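You operate a simulated robot arm through the tools that you are given. There is no shell and no other tool. Be economical: measure what you need, move in short steps, check, and stop when the job is done.

You are at the controls of a simulated robot arm. One attempt, no reset.

Task
Clamp the plate, then fit the silver guide roller with the star knob.
Fine: cradle lever and blue knob both tight; star knob tight.
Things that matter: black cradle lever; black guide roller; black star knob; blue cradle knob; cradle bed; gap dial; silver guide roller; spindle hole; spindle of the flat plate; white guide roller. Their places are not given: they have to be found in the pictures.

The check looks at the end state, three seconds after you hand in, the way a careful person would. Anything else that was tipped, shoved, dropped, spilled or broken makes it a failure.

Robot
A 7-joint arm with a two-finger parallel gripper, fixed in place. Base frame: the origin is at the foot of the arm, x ahead of it, y to its left, z up; the work surface is at about z = 840. Lengths are in mm, angles in rad, forces in N, time in s.
With the tool pointing down near the work surface it reaches from about 240 to 680 mm from the base axis. Its first joint turns from -1.152 to 1.152 rad. Payload 2.4 kg.
The TCP is the grasp point between the finger pads, 30 mm short of the fingertips. In the tool frame z runs along the fingers and y along their closing line. Largest opening 94 mm; finger width 28, thickness 10; the body of the gripper, 50 by 96 mm, starts 55 mm behind the TCP.
Orientation is told as [roll, pitch, yaw] about the base's x, y, z axes, in that order, counted from this pose: with the fingers straight down and closing along the base's y, the tool's x points along the base's -x, its y along +y and its z along -z.

Tools
- The arm moves only by the tool step_arm. Its argument "moves" is a list of rows, each a list of 7 numbers: the shift along the tool's x, y, z in mm, then the turn, a rotation vector about the tool's x, y, z in rad, then the finger opening in mm, from 0 to 94. In form: [[tx, ty, tz, ax, ay, az, grip], ...]. A call has 1 to 8 rows; each row shifts and turns the commanded pose from where the row before left it, along the tool's axes as they then stand. Rows are played at 5 a second. More than 50 mm and 0.15 rad between two rows, or a gripper value outside its range, and nothing of the call is played. Where a pose cannot be reached the arm comes as near as it can. A force on the tool above 70 N (or 10 N above the force at the start of the call, whichever is more), or a blocked arm, ends the call early, and 0.2 s more pass. Each finger travels about 153 mm/s and halts on what it meets, pressing with about 45 N; the grip force reading is that of the motor and also rises with nothing between the fingers. The clock runs only during rows and for 0.2 s after the last one: add rows that do not move to give the fingers time. The reply holds the time, the measured pose of the TCP, the force on the tool along the base axes, the opening and the grip force, in the units named above and with some noise, with the torque about the TCP (base axes, N m) and any sound that the robot's microphone picked up.
- Cameras (640 x 400 px; columns grow to the right, rows downward): "scene" is fixed at [49, 489, 1438.9]; the picture's right is [-0.58, -0.81, 0.00], its down [-0.49, 0.35, -0.80] and it looks along [0.65, -0.46, -0.61] (base axes); focal length 345 px, centre (320, 200). "wrist" rides on the gripper at [76, 14, -103] in the tool frame; the picture's right is [-0.18, 0.98, 0.00], its down [-0.75, -0.14, -0.64] and it looks along [-0.63, -0.12, 0.77] (tool axes); focal length 243 px, centre (320, 200).
- grab_frame(camera): a new picture of that camera. It takes no simulated time.
- point_at(camera, pixels): for up to 12 pixels [column, row] of the newest picture of that camera ("zoom" is the newest enlarged one), the place [x, y, z] in the base frame of the surface seen there, good to about 2 mm. It takes no simulated time.
- enlarge(camera, box): a new picture of the part [left, top, right, bottom] of that camera's present view, enlarged. It takes no simulated time.
- finish_job(): hands the job in; it is judged then, once.

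Go step by step. Measure first, check grasps and placings, and put right what went wrong. The budget is 80 turns and 46 pictures, counting those below and the enlarged ones. Unless the task says otherwise, let go and move clear before handing in, and close with one line.

The tools are called after ">>>" as a command line: name --pt "numbers of a row" for each row, then --argument value for the rest, lists and objects as JSON in quotes. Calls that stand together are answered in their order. step_arm: Moves the arm, as the interface text tells. Its arguments: {"type":"object","properties":{"moves":{"type":"array","items":{"type":"array","items":{"type":"number"}}}},"required":["moves"]} The other tools are called the same way: grab_frame (camera) takes a picture; point_at (camera, pixels) gives the place of the surface under pixels of a picture; enlarge (camera, box) takes an enlarged picture of a part of a camera's view; finish_job () hands the job in.

At the start:

```text
time_s: 0.0
ee_pos: [317.3, 134.2, 1208.9]
tcp_rot: [0.0, -0.001, -0.001]
ft_force: [0.7, -0.3, 0.0]
moment: [0.01, 0.01, -0.02]
width: 94.0
grasp_force: 0.1
```

scene: 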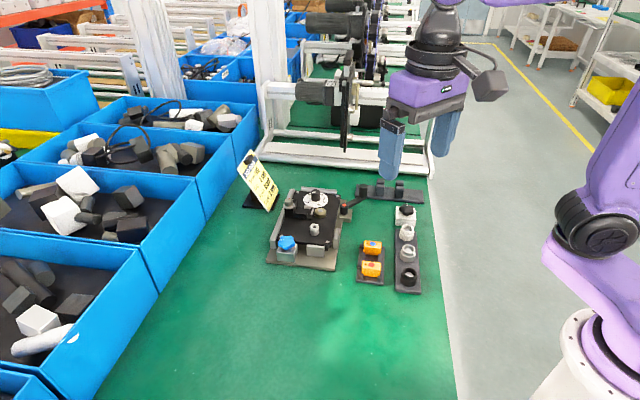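
wrist: 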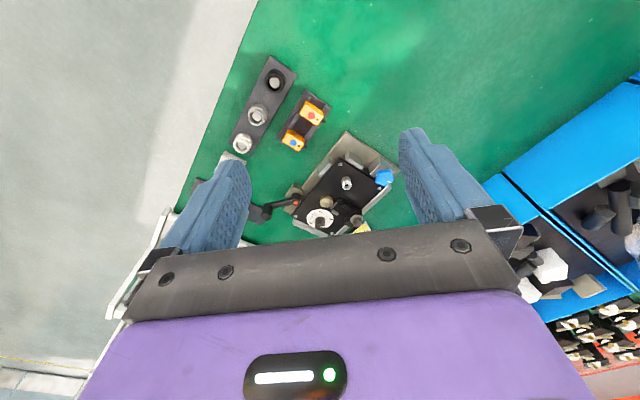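

The scene shows the cradle around (305,230), roller rack around (407,250), and a sign at (258,180). I'll enlarge these to see the details.

>>> enlarge --camera "scene" --box '[230, 140, 360, 280]'

>>> enlarge --camera "scene" --box '[330, 170, 440, 300]'

>>> enlarge --camera "wrist" --box '[180, 40, 420, 250]'

```text
2.86 times, centred on (295, 210) of scene
```

zoom: 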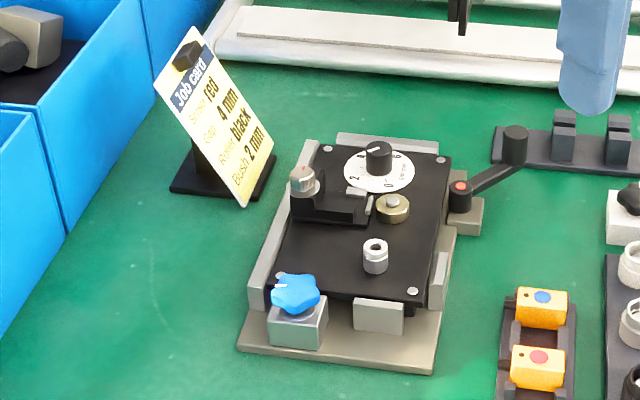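

```text
3.08 times, centred on (385, 235) of scene
```

zoom: 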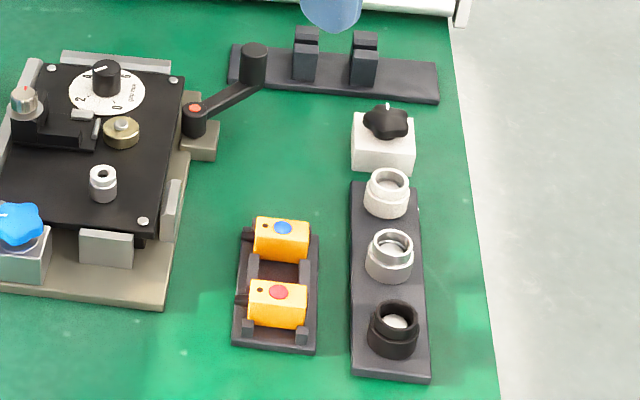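

```text
1.90 times, centred on (300, 145) of wrist
```

zoom: 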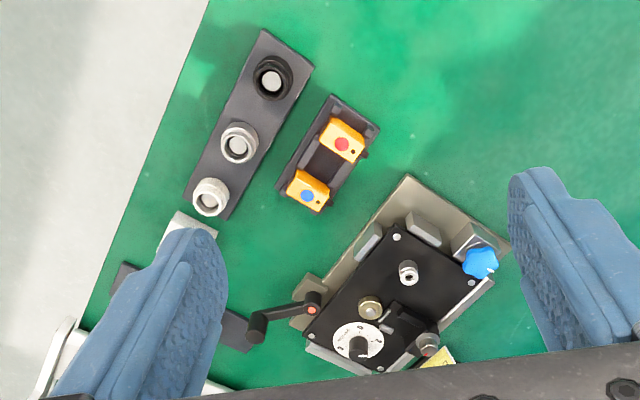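

The rack shows three rollers (white or silver, silver or white, black), and the star knob stands on a white block at (405,212). I'll measure points next.

>>> point_at --camera "zoom" --pixels '[[408, 266], [409, 280], [482, 262], [312, 308], [257, 335], [238, 147], [208, 197], [272, 78], [397, 237], [447, 310], [360, 345], [312, 290]]'

>>> point_at --camera "scene" --pixels '[[405, 210], [407, 232], [407, 253], [409, 276], [315, 228], [288, 242], [347, 206], [365, 187], [270, 263], [335, 270], [286, 255], [402, 220]]'

>>> enlarge --camera "scene" --box '[380, 195, 436, 295]'

```text
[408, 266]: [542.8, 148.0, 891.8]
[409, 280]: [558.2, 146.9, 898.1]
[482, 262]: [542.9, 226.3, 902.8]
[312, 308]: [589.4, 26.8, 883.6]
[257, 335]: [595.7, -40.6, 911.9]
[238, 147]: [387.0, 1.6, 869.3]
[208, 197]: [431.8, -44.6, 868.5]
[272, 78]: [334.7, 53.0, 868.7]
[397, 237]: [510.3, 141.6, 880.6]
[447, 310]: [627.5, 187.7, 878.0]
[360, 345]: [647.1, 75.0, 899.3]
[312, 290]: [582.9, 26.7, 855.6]
```

```text
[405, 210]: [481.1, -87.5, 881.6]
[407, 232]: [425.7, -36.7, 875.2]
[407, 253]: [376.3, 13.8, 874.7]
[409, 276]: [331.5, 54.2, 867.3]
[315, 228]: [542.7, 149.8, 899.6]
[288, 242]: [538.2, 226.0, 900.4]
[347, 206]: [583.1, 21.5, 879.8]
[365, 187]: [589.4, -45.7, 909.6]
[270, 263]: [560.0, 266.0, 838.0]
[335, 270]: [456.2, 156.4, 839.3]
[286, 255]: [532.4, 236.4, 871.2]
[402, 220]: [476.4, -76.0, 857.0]
```

```text
4.00 times, centred on (408, 245) of scene
```

zoom: 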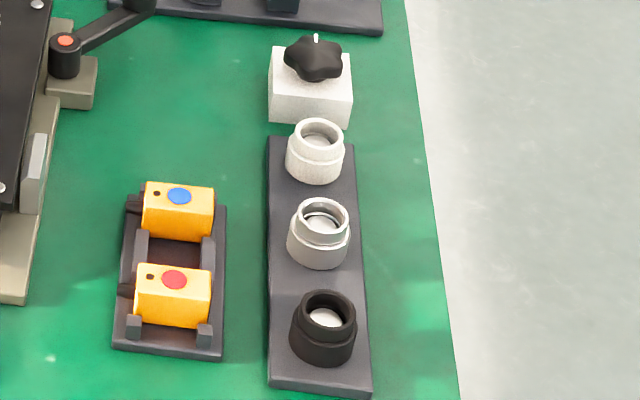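

The middle roller (319,232 in zoom) with the metallic sheen is the silver one, the top one is white. I'll move above the cradle for a close look.

>>> step_arm --pt "-35 0 25 0 0 0 94" --pt "-35 0 25 0 0 0 94" --pt "-35 0 25 0 0 0 94" --pt "-35 0 25 0 0 0 94" --pt "-35 0 25 0 0 0 94" --pt "0 0 25 0 0 0 94" --pt "0 0 0 0 0 0 94"

>>> grab_frame --camera "wrist"

```text
time_s: 1.6
ee_pos: [492.8, 134.1, 1057.2]
tcp_rot: [0.001, 0.0, 0.002]
ft_force: [0.5, -0.1, 0.1]
moment: [-0.03, 0.02, -0.01]
width: 93.9
grasp_force: 0.1
```

```text
39 pictures are left
```

wrist: 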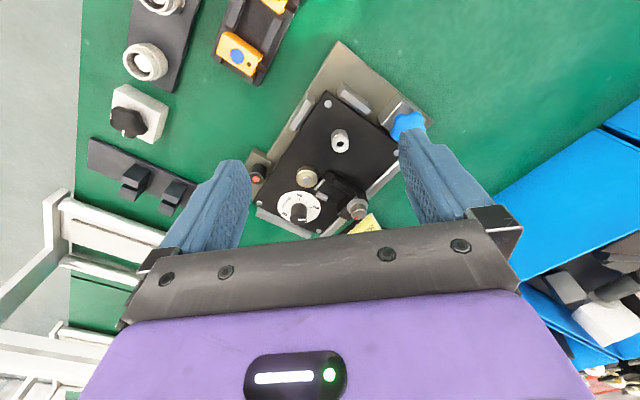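

Now I'll enlarge on the cradle and lever to work out the tightening cues.

>>> enlarge --camera "wrist" --box '[235, 40, 435, 240]'

>>> enlarge --camera "scene" --box '[320, 175, 390, 225]'

>>> enlarge --camera "scene" --box '[260, 205, 345, 275]'

```text
2.00 times, centred on (335, 140) of wrist
```

zoom: 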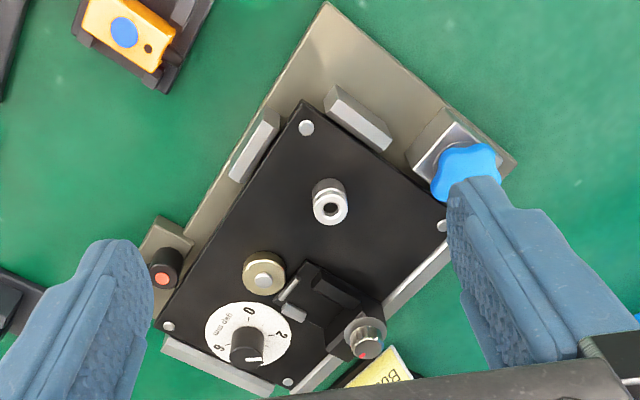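

```text
8.00 times, centred on (355, 200) of scene
```

zoom: 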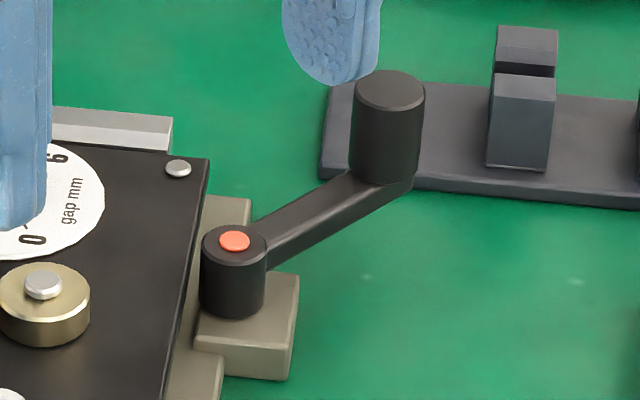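

```text
5.71 times, centred on (302, 240) of scene
```

zoom: 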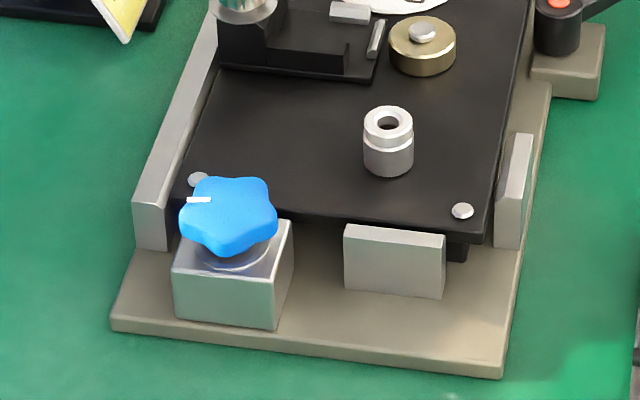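

The lever now points outward with a handle at scene (364,190), which should be its open position. I'll measure the handle and its surroundings, plus the details of the knobs.

>>> grab_frame --camera "scene"

>>> point_at --camera "scene" --pixels '[[363.7, 186.2], [363.1, 196], [380.6, 180], [380, 195], [357, 195.5], [344.4, 205], [344, 211], [360, 186.5], [367.5, 187], [355, 202], [350, 217], [372, 246]]'

>>> enlarge --camera "wrist" --box '[80, 0, 240, 220]'

>>> point_at --camera "zoom" --pixels '[[220, 218], [265, 205], [300, 215], [265, 270], [200, 110], [225, 10]]'

```text
35 pictures are left
```

scene: 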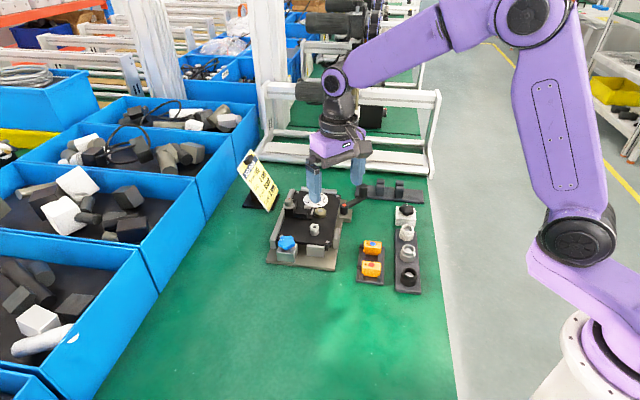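

```text
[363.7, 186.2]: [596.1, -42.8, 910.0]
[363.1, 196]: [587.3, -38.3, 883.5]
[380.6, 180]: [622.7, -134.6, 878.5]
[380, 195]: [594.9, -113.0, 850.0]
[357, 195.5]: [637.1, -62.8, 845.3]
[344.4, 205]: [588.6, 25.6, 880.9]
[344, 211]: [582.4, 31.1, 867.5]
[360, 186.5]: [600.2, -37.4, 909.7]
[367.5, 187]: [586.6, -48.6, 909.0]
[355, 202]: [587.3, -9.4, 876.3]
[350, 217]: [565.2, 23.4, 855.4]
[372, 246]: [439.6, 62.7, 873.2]
```

```text
1.82 times, centred on (160, 110) of wrist
```

zoom: 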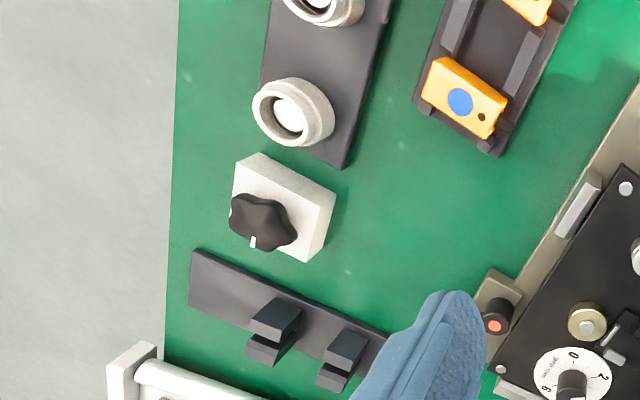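

```text
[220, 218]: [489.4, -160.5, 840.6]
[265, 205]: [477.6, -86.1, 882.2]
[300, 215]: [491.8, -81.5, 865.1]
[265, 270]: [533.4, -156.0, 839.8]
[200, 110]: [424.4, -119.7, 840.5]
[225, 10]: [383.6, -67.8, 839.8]
```

Handle is centred near (592,-43, top 910), pivot near (588,26), radius about 69. I'll turn the gripper to yaw about 93° so it closes across the lever, then move over the handle.

>>> step_arm --pt "0 0 0 0 0 -0.148 60" --pt "0 0 0 0 0 -0.148 60" --pt "0 0 0 0 0 -0.148 60" --pt "0 0 0 0 0 -0.148 60" --pt "0 0 0 0 0 -0.148 60" --pt "0 0 0 0 0 -0.148 60" --pt "0 0 0 0 0 -0.148 60" --pt "0 0 0 0 0 -0.148 60"

>>> step_arm --pt "0 0 0 0 0 -0.148 50" --pt "0 0 0 0 0 -0.148 50" --pt "0 0 0 0 0 -0.148 50" --pt "0 0 0 0 0 0 50"

```text
time_s: 3.4
ee_pos: [491.9, 133.7, 1059.0]
tcp_rot: [-0.001, 0.0, 1.187]
ft_force: [0.6, -0.1, 0.1]
moment: [-0.01, 0.0, -0.06]
width: 60.1
grasp_force: 0.1
```

```text
time_s: 4.4
ee_pos: [491.4, 134.2, 1058.7]
tcp_rot: [0.0, -0.001, 1.631]
ft_force: [-0.2, -0.4, 0.0]
moment: [0.02, 0.0, 0.01]
width: 50.0
grasp_force: 0.1
```

Yaw reached 1.63. Next, I'll move over the handle, staying above it.

>>> step_arm --pt "36.5 -18 0 0 0 0 50" --pt "36.5 -18 0 0 0 0 50" --pt "36.5 -18 0 0 0 0 50" --pt "36.5 -18 0 0 0 0 50" --pt "36.5 -18 0 0 0 0 50" --pt "0 0 45 0 0 0 50" --pt "0 0 45 0 0 0 50" --pt "0 0 0 0 0 0 50"

>>> grab_frame --camera "wrist"

```text
time_s: 6.2
ee_pos: [594.3, -44.2, 968.0]
tcp_rot: [0.0, 0.002, 1.627]
ft_force: [0.0, 0.1, 0.8]
moment: [0.03, 0.0, 0.03]
width: 49.9
grasp_force: 0.1
```

```text
33 pictures are left
```

wrist: 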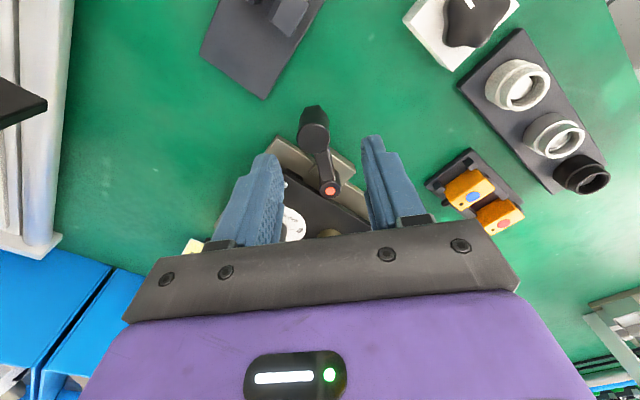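

The handle at (313,125) sits between the fingers. I'll descend to about z=903 and close.

>>> step_arm --pt "0 0 30 0 0 0 50" --pt "0 0 30 0 0 0 50" --pt "0 0 5 0 0 0 50" --pt "0 0 0 0 0 0 30" --pt "0 0 0 0 0 0 16" --pt "0 0 0 0 0 0 10" --pt "0 0 0 0 0 0 10"

```text
time_s: 7.8
ee_pos: [591.9, -41.7, 902.8]
tcp_rot: [-0.001, 0.0, 1.629]
ft_force: [-0.5, -0.5, -4.6]
moment: [0.01, -0.52, -0.04]
width: 23.3
grasp_force: 45.0
```

Handle gripped at 23 mm. I'll try a clockwise swing (viewed from above) about the pivot, watching the forces.

>>> step_arm --pt "-0.67 9.49 0 0 0 0.14 8" --pt "-0.67 9.49 0 0 0 0.14 8" --pt "-0.67 9.49 0 0 0 0.14 8"

```text
time_s: 8.6
ee_pos: [564.2, -35.9, 902.8]
tcp_rot: [-0.002, 0.0, 1.209]
ft_force: [3.9, 4.0, 1.7]
moment: [-0.46, 0.84, -0.08]
width: 23.2
grasp_force: 45.0
```

The lever swings with low resistance, so I'll keep going clockwise.

>>> step_arm --pt "-0.67 9.49 0 0 0 0.14 8" --pt "-0.67 9.49 0 0 0 0.14 8" --pt "-0.67 9.49 0 0 0 0.14 8" --pt "-0.67 9.49 0 0 0 0.14 8" --pt "-0.67 9.49 0 0 0 0.14 8"

```text
time_s: 9.8
ee_pos: [532.3, -7.5, 903.0]
tcp_rot: [-0.004, -0.007, 0.504]
ft_force: [21.1, 10.7, -1.9]
moment: [0.12, 0.27, -0.1]
width: 23.1
grasp_force: 45.4
```

Radial pull of about 24 N shows my arc is slightly too wide; the tangential load is still small. I'll relax inward and continue.

>>> step_arm --pt "-2 0 0 0 0 0 8" --pt "-1 9.0 0 0 0 0.14 8" --pt "-1 9.0 0 0 0 0.14 8"

```text
time_s: 10.6
ee_pos: [525.3, 9.1, 902.7]
tcp_rot: [-0.002, 0.001, 0.226]
ft_force: [10.0, -7.7, 13.2]
moment: [0.04, -0.2, 0.13]
width: 23.4
grasp_force: 44.7
```

Resistance is small (about 8 N tangential). Continuing.

>>> step_arm --pt "-1 9.0 0 0 0 0.14 8" --pt "-1 9.0 0 0 0 0.14 8"

>>> grab_frame --camera "scene"

```text
time_s: 11.2
ee_pos: [526.8, 7.5, 902.8]
tcp_rot: [-0.008, -0.008, -0.06]
ft_force: [2.2, -12.9, -4.6]
moment: [1.14, -0.09, 0.61]
width: 25.0
grasp_force: 44.9
stopped in row 2: the force on the tool passed its limit at 71 N (the readings are from after the stop); the commanded pose is now the measured one
```

```text
32 pictures are left
```

scene: 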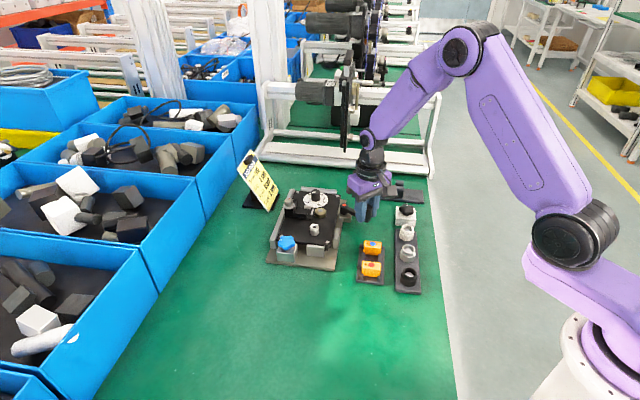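

The lever came to a hard stop (71 N) after about 78° clockwise. I'll release, rise, and inspect.

>>> step_arm --pt "0 0 0 0 0 0 45" --pt "0 0 0 0 0 0 50" --pt "0 0 -35 0 0 0 50" --pt "0 0 -40 0 0 0 50" --pt "0 0 -40 0 0 0 50" --pt "0 0 0 0 0 0 50"

>>> grab_frame --camera "wrist"

>>> enlarge --camera "scene" --box '[260, 170, 400, 275]'

```text
time_s: 12.7
ee_pos: [525.2, 11.1, 1018.0]
tcp_rot: [-0.007, -0.003, -0.059]
ft_force: [0.4, 0.1, -0.5]
moment: [0.0, 0.0, -0.03]
width: 49.6
grasp_force: 0.0
```

```text
31 pictures are left
```

wrist: 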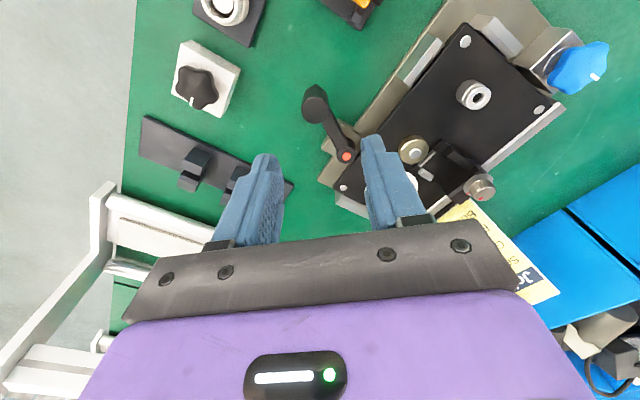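

```text
3.81 times, centred on (330, 222) of scene
```

zoom: 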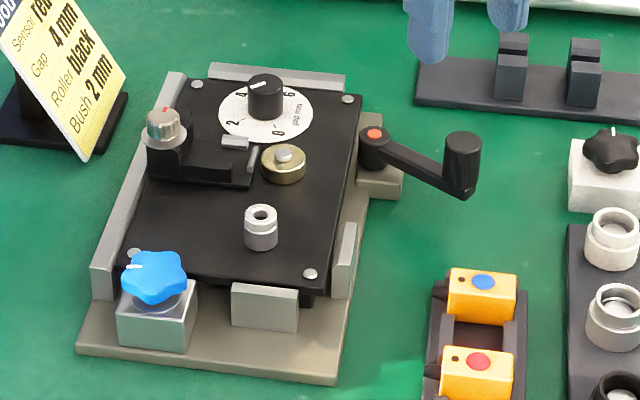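

I'll measure where the handle is now and compare with the release position.

>>> point_at --camera "zoom" --pixels '[[463, 140], [374, 133], [460, 190], [345, 258], [265, 305], [262, 215], [155, 270], [157, 295], [160, 340]]'

>>> point_at --camera "wrist" --pixels '[[315, 93], [346, 155]]'

```text
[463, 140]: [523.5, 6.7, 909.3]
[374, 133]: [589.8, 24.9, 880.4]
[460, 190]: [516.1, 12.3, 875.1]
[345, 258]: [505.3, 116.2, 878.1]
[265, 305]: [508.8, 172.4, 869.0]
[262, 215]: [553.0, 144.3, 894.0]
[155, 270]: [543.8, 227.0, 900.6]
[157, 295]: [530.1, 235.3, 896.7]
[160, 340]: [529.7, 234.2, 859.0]
```

```text
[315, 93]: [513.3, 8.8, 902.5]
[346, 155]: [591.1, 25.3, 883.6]
```

The handle stayed at the stop (523,7), 78° from the start. Next is the blue knob; I'll measure around it, including the job card, since the gripper body could reach it.

>>> enlarge --camera "wrist" --box '[490, 0, 640, 130]'

>>> point_at --camera "scene" --pixels '[[248, 156], [239, 165], [277, 195], [266, 209], [245, 205], [200, 215]]'

>>> point_at --camera "zoom" --pixels '[[380, 300], [440, 320], [480, 190], [350, 270], [390, 220], [240, 260], [260, 300], [310, 360], [330, 390]]'

```text
3.08 times, centred on (565, 65) of wrist
```

zoom: 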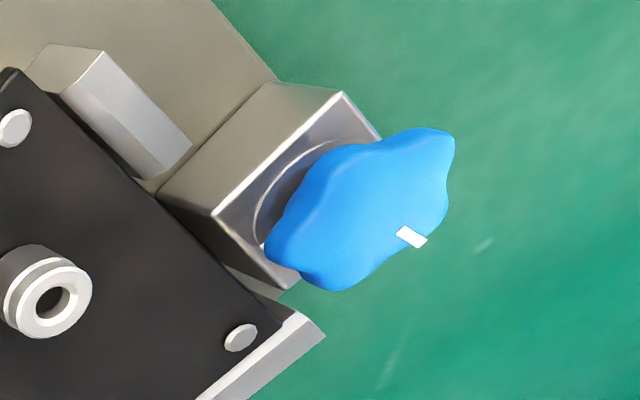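

```text
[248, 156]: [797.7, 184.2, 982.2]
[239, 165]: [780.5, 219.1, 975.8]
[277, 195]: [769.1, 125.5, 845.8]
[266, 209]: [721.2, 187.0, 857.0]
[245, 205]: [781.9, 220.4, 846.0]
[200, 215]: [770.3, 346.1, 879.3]
```

```text
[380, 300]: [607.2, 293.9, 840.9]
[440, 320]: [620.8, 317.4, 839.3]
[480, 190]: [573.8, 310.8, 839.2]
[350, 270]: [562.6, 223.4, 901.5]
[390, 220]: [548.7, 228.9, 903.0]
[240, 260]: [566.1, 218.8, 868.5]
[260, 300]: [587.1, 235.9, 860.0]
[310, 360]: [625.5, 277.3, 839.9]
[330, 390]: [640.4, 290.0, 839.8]
```

The card and bins are well away. I'll move above the blue knob.

>>> step_arm --pt "-0.85 36.4 0 0 0 0 70" --pt "-0.85 36.4 0 0 0 0 70" --pt "-0.85 36.4 0 0 0 0 70" --pt "-0.85 36.4 0 0 0 0 70" --pt "-0.85 36.4 0 0 0 0 70" --pt "-0.85 36.4 20 0 0 0 70" --pt "0 0 20 0 0 0 70" --pt "0 0 0 0 0 0 70"

>>> enlarge --camera "wrist" --box '[200, 60, 440, 220]'

```text
time_s: 14.4
ee_pos: [545.7, 229.3, 974.4]
tcp_rot: [-0.006, -0.005, -0.06]
ft_force: [0.9, 0.5, -0.4]
moment: [0.02, -0.01, -0.02]
width: 70.1
grasp_force: 0.0
```

```text
2.50 times, centred on (320, 140) of wrist
```

zoom: 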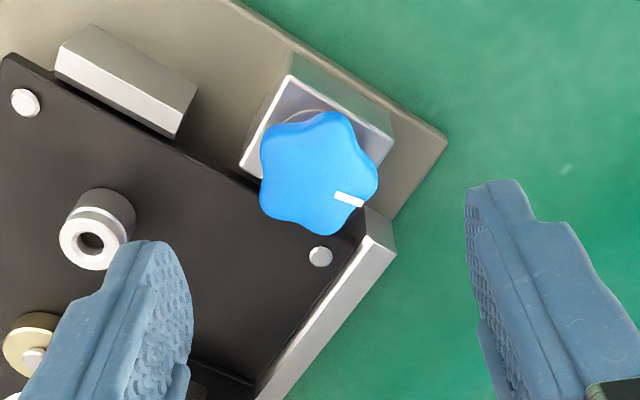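

The knob is between the fingers with its mark at (348,199). I'll measure its rim.

>>> point_at --camera "zoom" --pixels '[[318, 174], [266, 165], [372, 182], [322, 117], [325, 230], [348, 199], [385, 150], [262, 130], [320, 257], [92, 242], [375, 235]]'

```text
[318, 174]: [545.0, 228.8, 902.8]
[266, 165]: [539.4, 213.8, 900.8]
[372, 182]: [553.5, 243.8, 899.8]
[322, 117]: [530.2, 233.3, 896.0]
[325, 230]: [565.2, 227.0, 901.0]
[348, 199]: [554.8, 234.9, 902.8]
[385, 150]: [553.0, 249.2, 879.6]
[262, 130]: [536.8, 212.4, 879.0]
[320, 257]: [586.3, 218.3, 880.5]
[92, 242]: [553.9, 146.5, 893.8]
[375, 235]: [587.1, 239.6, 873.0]
```

Knob centre is about (547,229), top 903, block top 879. I'll turn the gripper to about +1.5 rad so there is clockwise travel, then descend with the tips at about 884.

>>> step_arm --pt "0 0 0 0 0 -0.148 70" --pt "0 0 0 0 0 -0.148 70" --pt "0 0 0 0 0 -0.148 70" --pt "0 0 0 0 0 -0.148 70" --pt "0 0 0 0 0 -0.148 70" --pt "0 0 0 0 0 -0.148 70" --pt "0 0 0 0 0 -0.148 70" --pt "0 0 0 0 0 -0.148 70"

>>> step_arm --pt "0 0 0 0 0 -0.148 70" --pt "0 0 0 0 0 -0.148 70" --pt "0 0 0 0 0 -0.148 70" --pt "0 0 20 0 0 0 60" --pt "0 0 20 0 0 0 60" --pt "0 0 20 0 0 0 60" --pt "0 0 0 0 0 0 60"

```text
time_s: 16.2
ee_pos: [544.8, 230.0, 976.5]
tcp_rot: [-0.009, 0.006, 1.128]
ft_force: [0.8, -0.7, -0.7]
moment: [-0.03, -0.02, 0.02]
width: 69.9
grasp_force: 0.1
```

```text
time_s: 17.9
ee_pos: [544.3, 230.2, 917.0]
tcp_rot: [-0.005, 0.007, 1.569]
ft_force: [0.7, -0.3, 0.7]
moment: [-0.01, 0.02, 0.0]
width: 59.9
grasp_force: 0.0
```

At yaw 1.57 and clear of everything. Trim by a few mm and close on the knob.

>>> step_arm --pt "1 -2 3 0 0 0 50" --pt "0 0 0 0 0 0 30" --pt "0 0 0 0 0 0 20" --pt "0 0 0 0 0 0 20"

>>> step_arm --pt "0 0 0 0 0 0.14 15" --pt "0 0 0 0 0 0.14 15" --pt "0 0 0 0 0 0.14 15"

```text
time_s: 18.9
ee_pos: [547.8, 228.5, 915.1]
tcp_rot: [-0.012, 0.003, 1.569]
ft_force: [21.8, 4.0, -4.1]
moment: [0.02, -0.14, 0.0]
width: 36.1
grasp_force: 45.0
```

```text
time_s: 19.6
ee_pos: [549.5, 225.9, 914.0]
tcp_rot: [-0.012, -0.001, 1.146]
ft_force: [25.2, 0.5, -0.7]
moment: [-0.61, -0.06, 0.04]
width: 35.9
grasp_force: 44.5
```

The knob turns; a 25 N sideways force suggests I'm about 2 mm short in x. I'll trim and keep turning.

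>>> step_arm --pt "-1 -2.3 0 0 0 0.14 15" --pt "0 0 0 0 0 0.14 15" --pt "0 0 0 0 0 0.14 15" --pt "0 0 0 0 0 0.14 15" --pt "0 0 0 0 0 0.14 15"

>>> step_arm --pt "0 0 0 0 0 0.14 15" --pt "0 0 0 0 0 0.14 15" --pt "0 0 0 0 0 0.14 15" --pt "0 0 0 0 0 0.14 15" --pt "0 0 0 0 0 0.14 15" --pt "0 0 0 0 0 0.14 15"

```text
time_s: 20.9
ee_pos: [550.6, 226.7, 913.6]
tcp_rot: [-0.009, -0.002, 0.445]
ft_force: [19.4, -4.9, -10.0]
moment: [-0.27, 0.15, 0.05]
width: 36.1
grasp_force: 45.1
```

```text
time_s: 22.2
ee_pos: [547.3, 227.0, 913.0]
tcp_rot: [-0.009, -0.004, -0.39]
ft_force: [0.1, -15.1, -5.2]
moment: [-0.2, 0.0, 0.78]
width: 36.2
grasp_force: 45.0
```

Torque about z is rising (0.78 N·m), so the knob is starting to bite. Keep turning.

>>> step_arm --pt "0 0 0 0 0 0.1 10" --pt "0 0 0 0 0 0.1 10" --pt "0 0 0 0 0 0.1 10"

>>> enlarge --camera "scene" --box '[260, 205, 345, 275]'

```text
time_s: 23.1
ee_pos: [547.5, 226.6, 913.8]
tcp_rot: [-0.005, -0.008, -0.694]
ft_force: [-5.3, -16.9, -4.4]
moment: [-0.14, 0.12, 0.78]
width: 36.0
grasp_force: 45.2
```

```text
5.71 times, centred on (302, 240) of scene
```

zoom: 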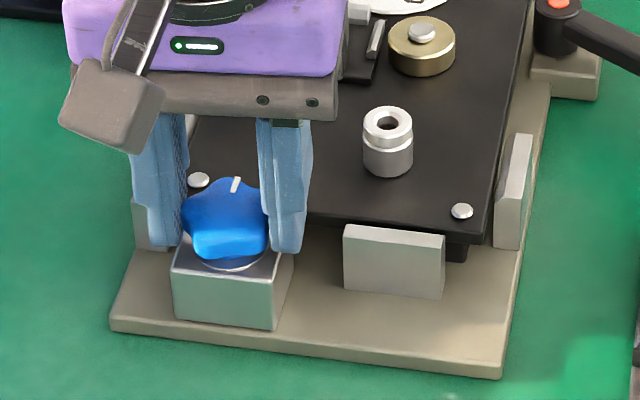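

The mark is now at (235,185) in the zoom. I'll turn 0.3 rad more and compare, to tell tight from slipping.

>>> step_arm --pt "0 0 0 0 0 0.1 5" --pt "0 0 0 0 0 0.1 5" --pt "0 0 0 0 0 0.1 5"

>>> enlarge --camera "scene" --box '[260, 205, 345, 275]'

```text
time_s: 23.9
ee_pos: [546.9, 227.2, 914.1]
tcp_rot: [-0.001, -0.008, -0.991]
ft_force: [-9.0, -13.7, -4.1]
moment: [-0.41, 0.3, 0.73]
width: 36.1
grasp_force: 45.4
```

```text
5.71 times, centred on (302, 240) of scene
```

zoom: 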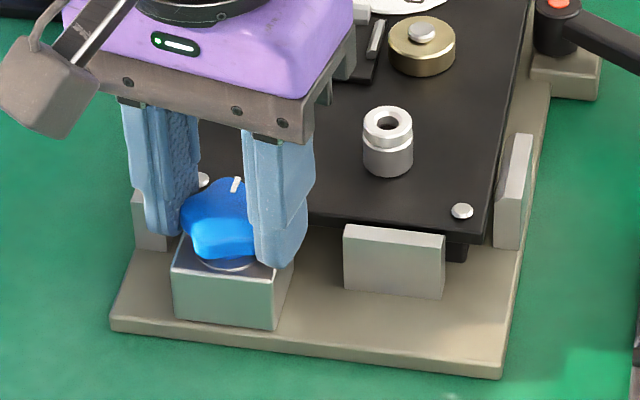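

The mark hasn't moved while the pads slipped, so the blue knob is hard tight. I'll release, rise, and unwind yaw.

>>> step_arm --pt "0 0 0 0 0 0 60" --pt "0 0 0 0 0 0 60" --pt "0 0 -45 0 0 0 60" --pt "0 0 -45 0 0 0 60" --pt "0 0 0 0 0 -0.141 60" --pt "0 0 0 0 0 -0.141 60" --pt "0 0 0 0 0 -0.141 60" --pt "0 0 0 0 0 -0.141 60"

>>> step_arm --pt "0 0 0 0 0 -0.141 70" --pt "0 0 0 0 0 -0.141 70" --pt "0 0 0 0 0 -0.141 70" --pt "30 -40 0 0 0 0 70" --pt "30 -40 0 0 0 0 70" --pt "30 -40 0 0 0 0 70" --pt "30 -40 0 0 0 0 70" --pt "30 -40 0 0 0 0 70"

>>> step_arm --pt "18 -19 0 0 0 0 70" --pt "0 0 10 0 0 0 70" --pt "0 0 0 0 0 0 70"

>>> grab_frame --camera "wrist"

```text
time_s: 25.6
ee_pos: [548.2, 228.4, 1004.0]
tcp_rot: [-0.006, -0.007, -0.425]
ft_force: [-0.2, -0.4, 0.0]
moment: [0.0, 0.01, -0.01]
width: 59.8
grasp_force: 0.1
```

```text
time_s: 27.4
ee_pos: [396.7, 27.7, 1003.7]
tcp_rot: [-0.007, -0.006, -0.004]
ft_force: [0.2, 0.7, 0.4]
moment: [0.02, 0.0, -0.03]
width: 69.9
grasp_force: 0.1
```

```text
time_s: 28.2
ee_pos: [378.5, 9.4, 994.6]
tcp_rot: [-0.008, -0.004, -0.003]
ft_force: [-0.2, 0.2, 0.2]
moment: [0.02, 0.01, -0.01]
width: 70.0
grasp_force: 0.0
```

```text
25 pictures are left
```

wrist: 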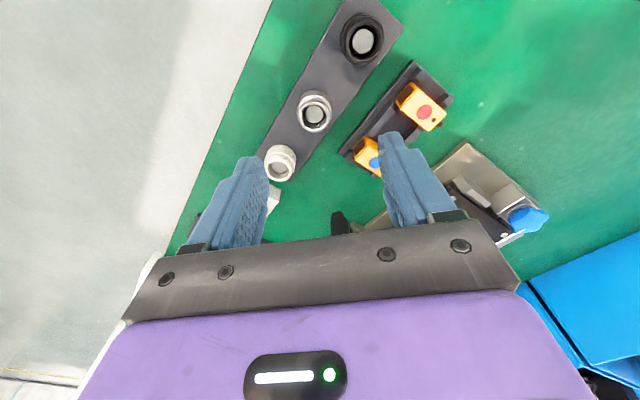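

The silver roller is at (315,112). I'll enlarge and measure it.

>>> enlarge --camera "wrist" --box '[255, 70, 375, 190]'

>>> point_at --camera "wrist" --pixels '[[314, 115], [299, 108], [331, 106], [313, 94], [317, 131], [300, 120], [328, 124], [340, 100], [265, 150], [320, 142]]'

```text
3.33 times, centred on (315, 130) of wrist
```

zoom: 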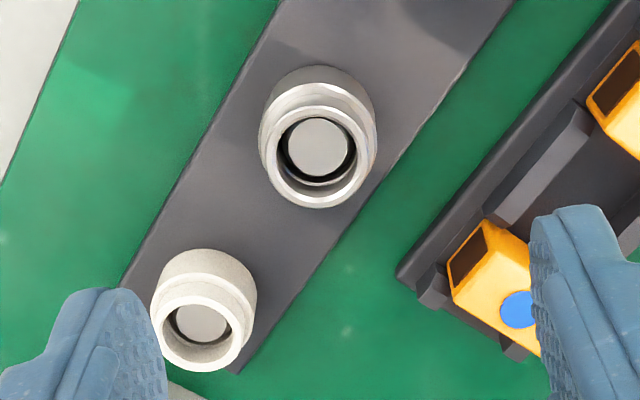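

```text
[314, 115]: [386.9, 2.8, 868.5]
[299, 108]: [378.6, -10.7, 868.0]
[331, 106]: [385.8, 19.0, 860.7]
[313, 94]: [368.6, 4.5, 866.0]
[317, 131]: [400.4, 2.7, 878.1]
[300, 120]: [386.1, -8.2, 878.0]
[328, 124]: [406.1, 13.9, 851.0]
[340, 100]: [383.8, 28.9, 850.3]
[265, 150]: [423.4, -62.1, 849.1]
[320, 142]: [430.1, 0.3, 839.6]
```

Roller centre is about (387,3), top 878, rack top 850. I'll descend to TCP z≈885 with 60 mm opening, checking before closing.

>>> step_arm --pt "-8.5 -6.4 20 0 0 0 60" --pt "0 0 30 0 0 0 60" --pt "0 0 30 0 0 0 60" --pt "0 0 29 0 0 0 60" --pt "0 0 0 0 0 0 60"

>>> grab_frame --camera "wrist"

```text
time_s: 29.4
ee_pos: [388.3, 1.1, 885.7]
tcp_rot: [-0.007, -0.007, -0.004]
ft_force: [-0.2, 1.1, 0.9]
moment: [-0.02, -0.01, 0.05]
width: 59.7
grasp_force: 0.1
```

```text
23 pictures are left
```

wrist: 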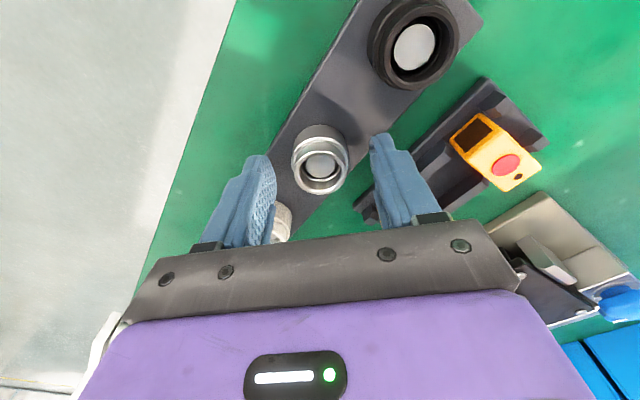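

The roller is centred at (320,160) between the tips. Closing, then a small lift.

>>> step_arm --pt "0 0 0 0 0 0 40" --pt "0 0 0 0 0 0 25" --pt "0 0 0 0 0 0 20" --pt "0 0 0 0 0 0 20"

>>> step_arm --pt "0 0 -20 0 0 0 20" --pt "0 0 -40 0 0 0 20" --pt "0 0 -40 0 0 0 20" --pt "0 0 0 0 0 0 20"

>>> grab_frame --camera "wrist"

```text
time_s: 30.4
ee_pos: [388.9, 2.7, 885.4]
tcp_rot: [-0.006, -0.003, -0.004]
ft_force: [0.3, -0.1, 0.7]
moment: [-0.01, 0.01, -0.02]
width: 32.6
grasp_force: 44.6
```

```text
time_s: 31.4
ee_pos: [389.7, 3.6, 985.6]
tcp_rot: [-0.006, -0.006, -0.003]
ft_force: [0.3, -0.7, 0.1]
moment: [0.0, -0.01, 0.02]
width: 20.3
grasp_force: 0.1
```

```text
22 pictures are left
```

wrist: 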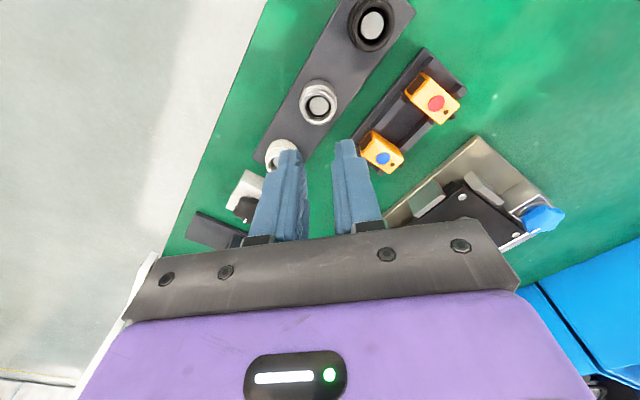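

The roller slipped out: the opening went from 32.6 to 20.3, and the roller is still on its peg at (318,103). I'll enlarge to check its pose before regripping.

>>> enlarge --camera "wrist" --box '[270, 60, 370, 150]'

>>> point_at --camera "zoom" --pixels '[[315, 200], [315, 255], [260, 200], [370, 190], [265, 155], [370, 140], [315, 140], [245, 190], [310, 285], [390, 160]]'

>>> enlarge --camera "scene" --box '[385, 220, 430, 270]'

```text
4.44 times, centred on (320, 105) of wrist
```

zoom: 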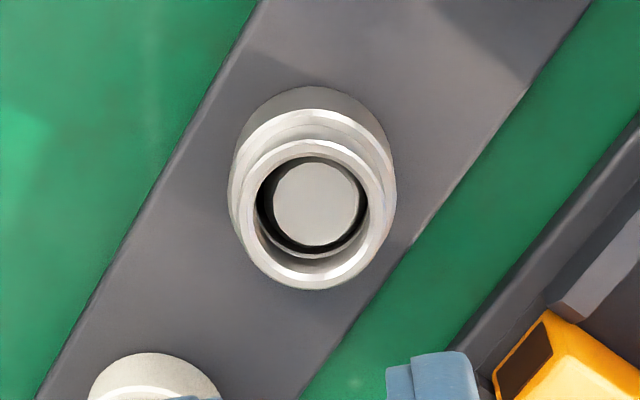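

```text
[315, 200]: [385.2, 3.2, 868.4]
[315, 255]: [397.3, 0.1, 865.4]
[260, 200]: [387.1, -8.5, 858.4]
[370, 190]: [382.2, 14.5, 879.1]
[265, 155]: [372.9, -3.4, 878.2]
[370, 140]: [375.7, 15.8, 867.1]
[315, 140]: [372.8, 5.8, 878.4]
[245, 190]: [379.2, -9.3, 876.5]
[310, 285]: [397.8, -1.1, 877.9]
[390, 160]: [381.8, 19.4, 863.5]
```

```text
8.00 times, centred on (408, 245) of scene
```

zoom: 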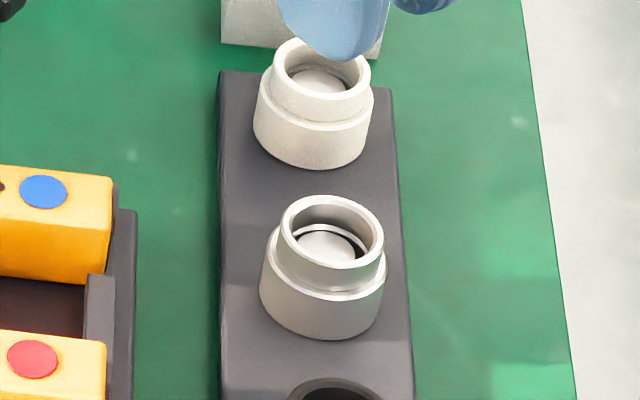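

The roller is unharmed and seated, with centre near (385.5,3) and a flange of Ø33 up to z≈868. I'll regrip deeper, better centred, with full squeeze, and lift slowly.

>>> step_arm --pt "4 0 30 0 0 0 60" --pt "0 0 35 0 0 0 60" --pt "0 0 36.5 0 0 0 60" --pt "0 0 0 0 0 0 45" --pt "0 0 0 0 0 0 20" --pt "0 0 0 0 0 0 0" --pt "0 0 0 0 0 0 0" --pt "0 0 0 0 0 0 0"

>>> step_arm --pt "0 0 -2 0 0 0 0" --pt "0 0 -3 0 0 0 0" --pt "0 0 -3 0 0 0 0"

```text
time_s: 33.2
ee_pos: [383.2, 4.6, 885.5]
tcp_rot: [-0.007, -0.005, -0.002]
ft_force: [0.0, -4.0, -2.1]
moment: [-0.04, 0.0, 0.0]
width: 32.3
grasp_force: 45.7
```

```text
time_s: 34.0
ee_pos: [383.3, 4.1, 892.2]
tcp_rot: [-0.007, -0.005, -0.003]
ft_force: [-0.5, 0.0, -0.6]
moment: [0.0, 0.01, 0.03]
width: 32.2
grasp_force: 44.9
```

Still 32.2 mm after 7 mm of lift. Continuing slowly, then a look.

>>> step_arm --pt "0 0 -4 0 0 0 0" --pt "0 0 -6 0 0 0 0" --pt "0 0 -8 0 0 0 0" --pt "0 0 -10 0 0 0 0" --pt "0 0 -10 0 0 0 0" --pt "0 0 -10 0 0 0 0"

>>> grab_frame --camera "wrist"

```text
time_s: 35.5
ee_pos: [384.0, 4.1, 940.4]
tcp_rot: [-0.006, -0.005, -0.003]
ft_force: [-0.3, 0.0, -0.1]
moment: [0.01, -0.02, 0.01]
width: 32.2
grasp_force: 45.1
```

```text
19 pictures are left
```

wrist: 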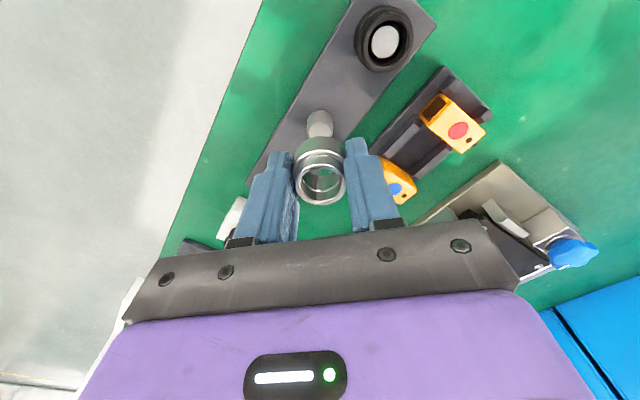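

The roller is held (ring at (320,180)). I'll rise and move beside the spindle to measure it accurately.

>>> step_arm --pt "0 0 -20 0 0 0 0" --pt "0 0 -20 0 0 0 0" --pt "-25 12 -20 0 0 0 0" --pt "-28 16 0 0 0 0 0" --pt "-28 16 0 0 0 0 0" --pt "-28 16 0 0 0 0 0" --pt "-28 16 0 0 0 0 0" --pt "-28 16 0 0 0 0 0"

>>> step_arm --pt "0 0 0 0 0 0 0" --pt "0 0 0 0 0 0 0"

>>> grab_frame --camera "wrist"

```text
time_s: 37.2
ee_pos: [551.0, 96.1, 998.7]
tcp_rot: [-0.006, -0.006, -0.003]
ft_force: [-0.7, 0.4, -1.6]
moment: [0.02, -0.03, 0.01]
width: 32.2
grasp_force: 44.8
```

```text
time_s: 37.9
ee_pos: [549.7, 95.9, 999.0]
tcp_rot: [-0.007, -0.005, -0.004]
ft_force: [-0.8, -0.7, -0.2]
moment: [-0.03, -0.01, -0.01]
width: 32.1
grasp_force: 44.6
```

```text
18 pictures are left
```

wrist: 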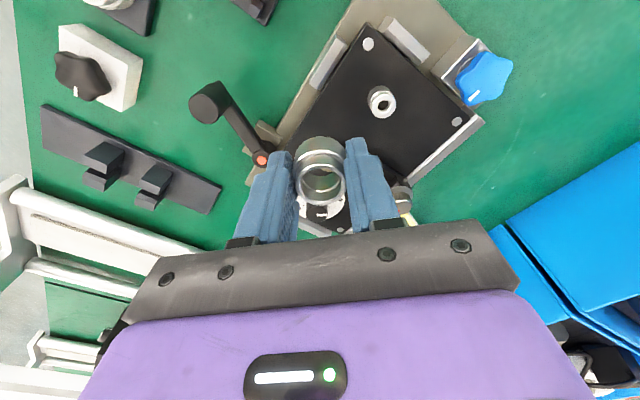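

>>> enlarge --camera "wrist" --box '[345, 70, 415, 130]'

>>> point_at --camera "zoom" --pixels '[[255, 190], [420, 190], [340, 120], [345, 270], [345, 150], [345, 245], [370, 215], [300, 215], [220, 150], [345, 300], [400, 190], [315, 130]]'

>>> point_at --camera "wrist" --pixels '[[384, 104], [308, 205], [322, 185]]'

```text
6.67 times, centred on (380, 100) of wrist
```

zoom: 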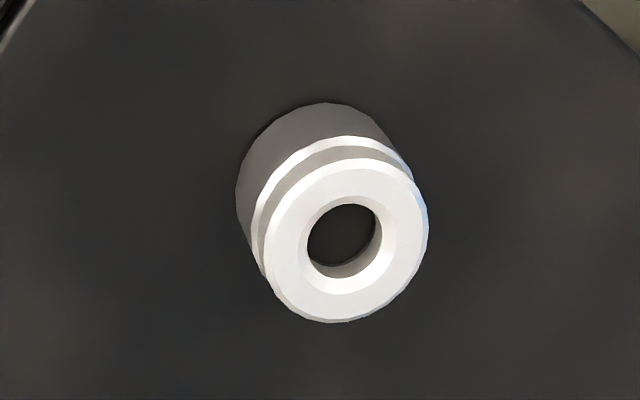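

```text
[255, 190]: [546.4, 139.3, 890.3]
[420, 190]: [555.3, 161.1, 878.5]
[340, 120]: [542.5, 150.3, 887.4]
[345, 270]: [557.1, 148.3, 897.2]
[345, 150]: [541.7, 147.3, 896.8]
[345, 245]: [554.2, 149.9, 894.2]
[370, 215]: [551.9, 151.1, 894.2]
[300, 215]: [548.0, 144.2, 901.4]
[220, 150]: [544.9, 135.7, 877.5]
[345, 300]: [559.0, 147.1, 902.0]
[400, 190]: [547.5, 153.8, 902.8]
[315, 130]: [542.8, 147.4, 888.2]
```

```text
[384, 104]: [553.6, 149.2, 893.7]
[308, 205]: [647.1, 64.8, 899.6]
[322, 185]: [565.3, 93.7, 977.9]
```

Spindle top centre comes out near (552,148.2), z≈902, Ø≈15.5. Now I'll measure the held roller relative to the TCP.

>>> enlarge --camera "wrist" --box '[275, 130, 365, 215]'

>>> point_at --camera "zoom" --pixels '[[175, 200], [175, 280], [185, 340], [210, 400], [480, 180], [485, 280], [470, 340], [330, 60], [330, 150], [250, 160], [420, 150]]'

```text
4.71 times, centred on (320, 172) of wrist
```

zoom: 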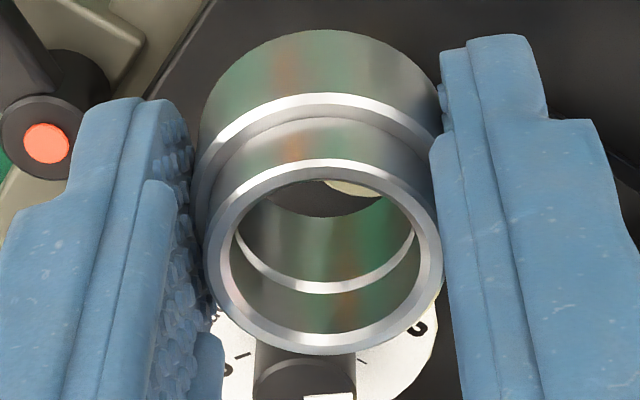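

```text
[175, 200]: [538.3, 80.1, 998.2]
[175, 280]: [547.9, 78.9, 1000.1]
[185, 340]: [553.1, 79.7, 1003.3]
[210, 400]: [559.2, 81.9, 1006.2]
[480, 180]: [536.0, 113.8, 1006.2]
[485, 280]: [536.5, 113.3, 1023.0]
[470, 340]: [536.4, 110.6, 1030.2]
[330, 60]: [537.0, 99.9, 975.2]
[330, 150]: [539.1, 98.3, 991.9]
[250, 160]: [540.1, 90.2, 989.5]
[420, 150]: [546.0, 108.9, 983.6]
```

>>> point_at --camera "zoom" --pixels '[[324, 171], [214, 260], [434, 256], [326, 346], [260, 195], [390, 190], [260, 328], [390, 325], [214, 250], [434, 262], [330, 100], [326, 344]]'

```text
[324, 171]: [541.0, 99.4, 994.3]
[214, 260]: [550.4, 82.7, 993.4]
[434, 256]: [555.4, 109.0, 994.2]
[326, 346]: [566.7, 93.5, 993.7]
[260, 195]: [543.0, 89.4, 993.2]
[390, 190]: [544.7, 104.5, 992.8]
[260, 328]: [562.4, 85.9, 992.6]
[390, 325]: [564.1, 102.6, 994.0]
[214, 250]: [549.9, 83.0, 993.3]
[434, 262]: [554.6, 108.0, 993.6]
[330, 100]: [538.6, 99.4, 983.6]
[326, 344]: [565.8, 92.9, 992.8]
```

Roller centre is offset (+3.6, 0) from the TCP. I'll refine the spindle with opposing rim samples.

>>> enlarge --camera "wrist" --box '[345, 70, 415, 130]'

>>> point_at --camera "zoom" --pixels '[[287, 240], [407, 240], [347, 180], [347, 303], [305, 197], [389, 283], [389, 197], [305, 283], [280, 240], [415, 240], [347, 172], [347, 310]]'

```text
6.67 times, centred on (380, 100) of wrist
```

zoom: 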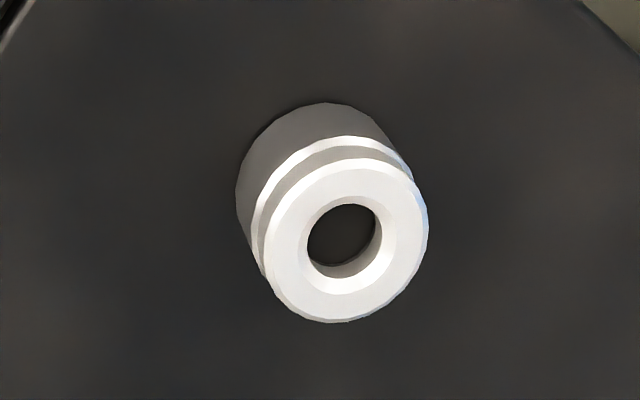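

```text
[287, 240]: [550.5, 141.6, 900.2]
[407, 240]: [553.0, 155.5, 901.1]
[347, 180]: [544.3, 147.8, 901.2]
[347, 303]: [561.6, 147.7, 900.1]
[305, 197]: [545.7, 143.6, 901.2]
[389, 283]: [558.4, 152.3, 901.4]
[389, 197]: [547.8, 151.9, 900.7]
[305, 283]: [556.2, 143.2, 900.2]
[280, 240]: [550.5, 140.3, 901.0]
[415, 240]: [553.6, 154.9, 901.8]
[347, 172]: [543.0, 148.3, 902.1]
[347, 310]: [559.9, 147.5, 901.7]
```

Spindle centre is (552.1,147.9), top 901. I'll move the TCP to (548.5,148), then lower until the roller bottom is about 7 mm above the spindle.

>>> step_arm --pt "0.6 26 0 0 0 0 0" --pt "0.6 26 0 0 0 0 0" --pt "0 0 20 0 0 0 0" --pt "0 0 20 0 0 0 0" --pt "0 0 17 0 0 0 0" --pt "0 0 0 0 0 0 0" --pt "0 0 0 0 0 0 0"

>>> enlarge --camera "wrist" --box '[265, 120, 375, 225]'

```text
time_s: 39.5
ee_pos: [549.1, 147.3, 943.0]
tcp_rot: [-0.008, -0.005, -0.003]
ft_force: [0.5, 0.4, -0.6]
moment: [-0.02, 0.01, 0.0]
width: 32.0
grasp_force: 45.1
```

```text
3.81 times, centred on (320, 172) of wrist
```

zoom: 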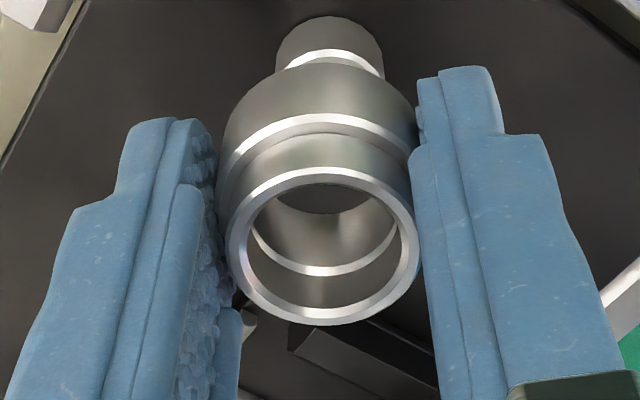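

Looks lined up. I'll lower in small steps, watching for contact.

>>> step_arm --pt "0 0 4 0 0 0 0" --pt "0 0 3 0 0 0 0" --pt "0 0 2 0 0 0 0" --pt "0 0 2 0 0 0 0" --pt "0 0 2 0 0 0 0"

```text
time_s: 40.6
ee_pos: [549.4, 147.9, 929.2]
tcp_rot: [-0.008, -0.005, -0.004]
ft_force: [-0.5, 1.8, -0.6]
moment: [0.06, 0.06, 0.03]
width: 32.2
grasp_force: 45.0
```

The bottom is at about 896, below the spindle top, with no axial force: the roller is going on. Continuing.

>>> step_arm --pt "0 0 3 0 0 0 0" --pt "0 0 3 0 0 0 0" --pt "0 0 3 0 0 0 0" --pt "0 0 3 0 0 0 0" --pt "0 0 2 0 0 0 0"

```text
time_s: 41.9
ee_pos: [547.9, 146.5, 916.8]
tcp_rot: [-0.007, -0.005, -0.002]
ft_force: [-2.1, 4.6, 1.6]
moment: [0.14, 0.05, 0.0]
width: 32.2
grasp_force: 44.4
```

>>> step_arm --pt "0 0 1.5 0 0 0 0" --pt "0 0 1.5 0 0 0 0" --pt "0 0 1.5 0 0 0 0" --pt "0 0 0 0 0 0 0"

```text
time_s: 42.9
ee_pos: [548.0, 147.4, 911.3]
tcp_rot: [-0.007, -0.007, -0.004]
ft_force: [-0.4, 11.2, 3.4]
moment: [0.34, 0.04, 0.04]
width: 32.0
grasp_force: 45.0
```

Nearly on the plate. One more small push, then release and rise.

>>> step_arm --pt "0 0 1.5 0 0 0 0" --pt "0 0 1 0 0 0 0" --pt "0 0 0 0 0 0 0"

```text
time_s: 43.6
ee_pos: [548.8, 146.4, 911.3]
tcp_rot: [-0.007, -0.011, -0.004]
ft_force: [-11.2, 8.0, 38.6]
moment: [0.39, 0.24, 0.1]
width: 32.2
grasp_force: 45.0
```

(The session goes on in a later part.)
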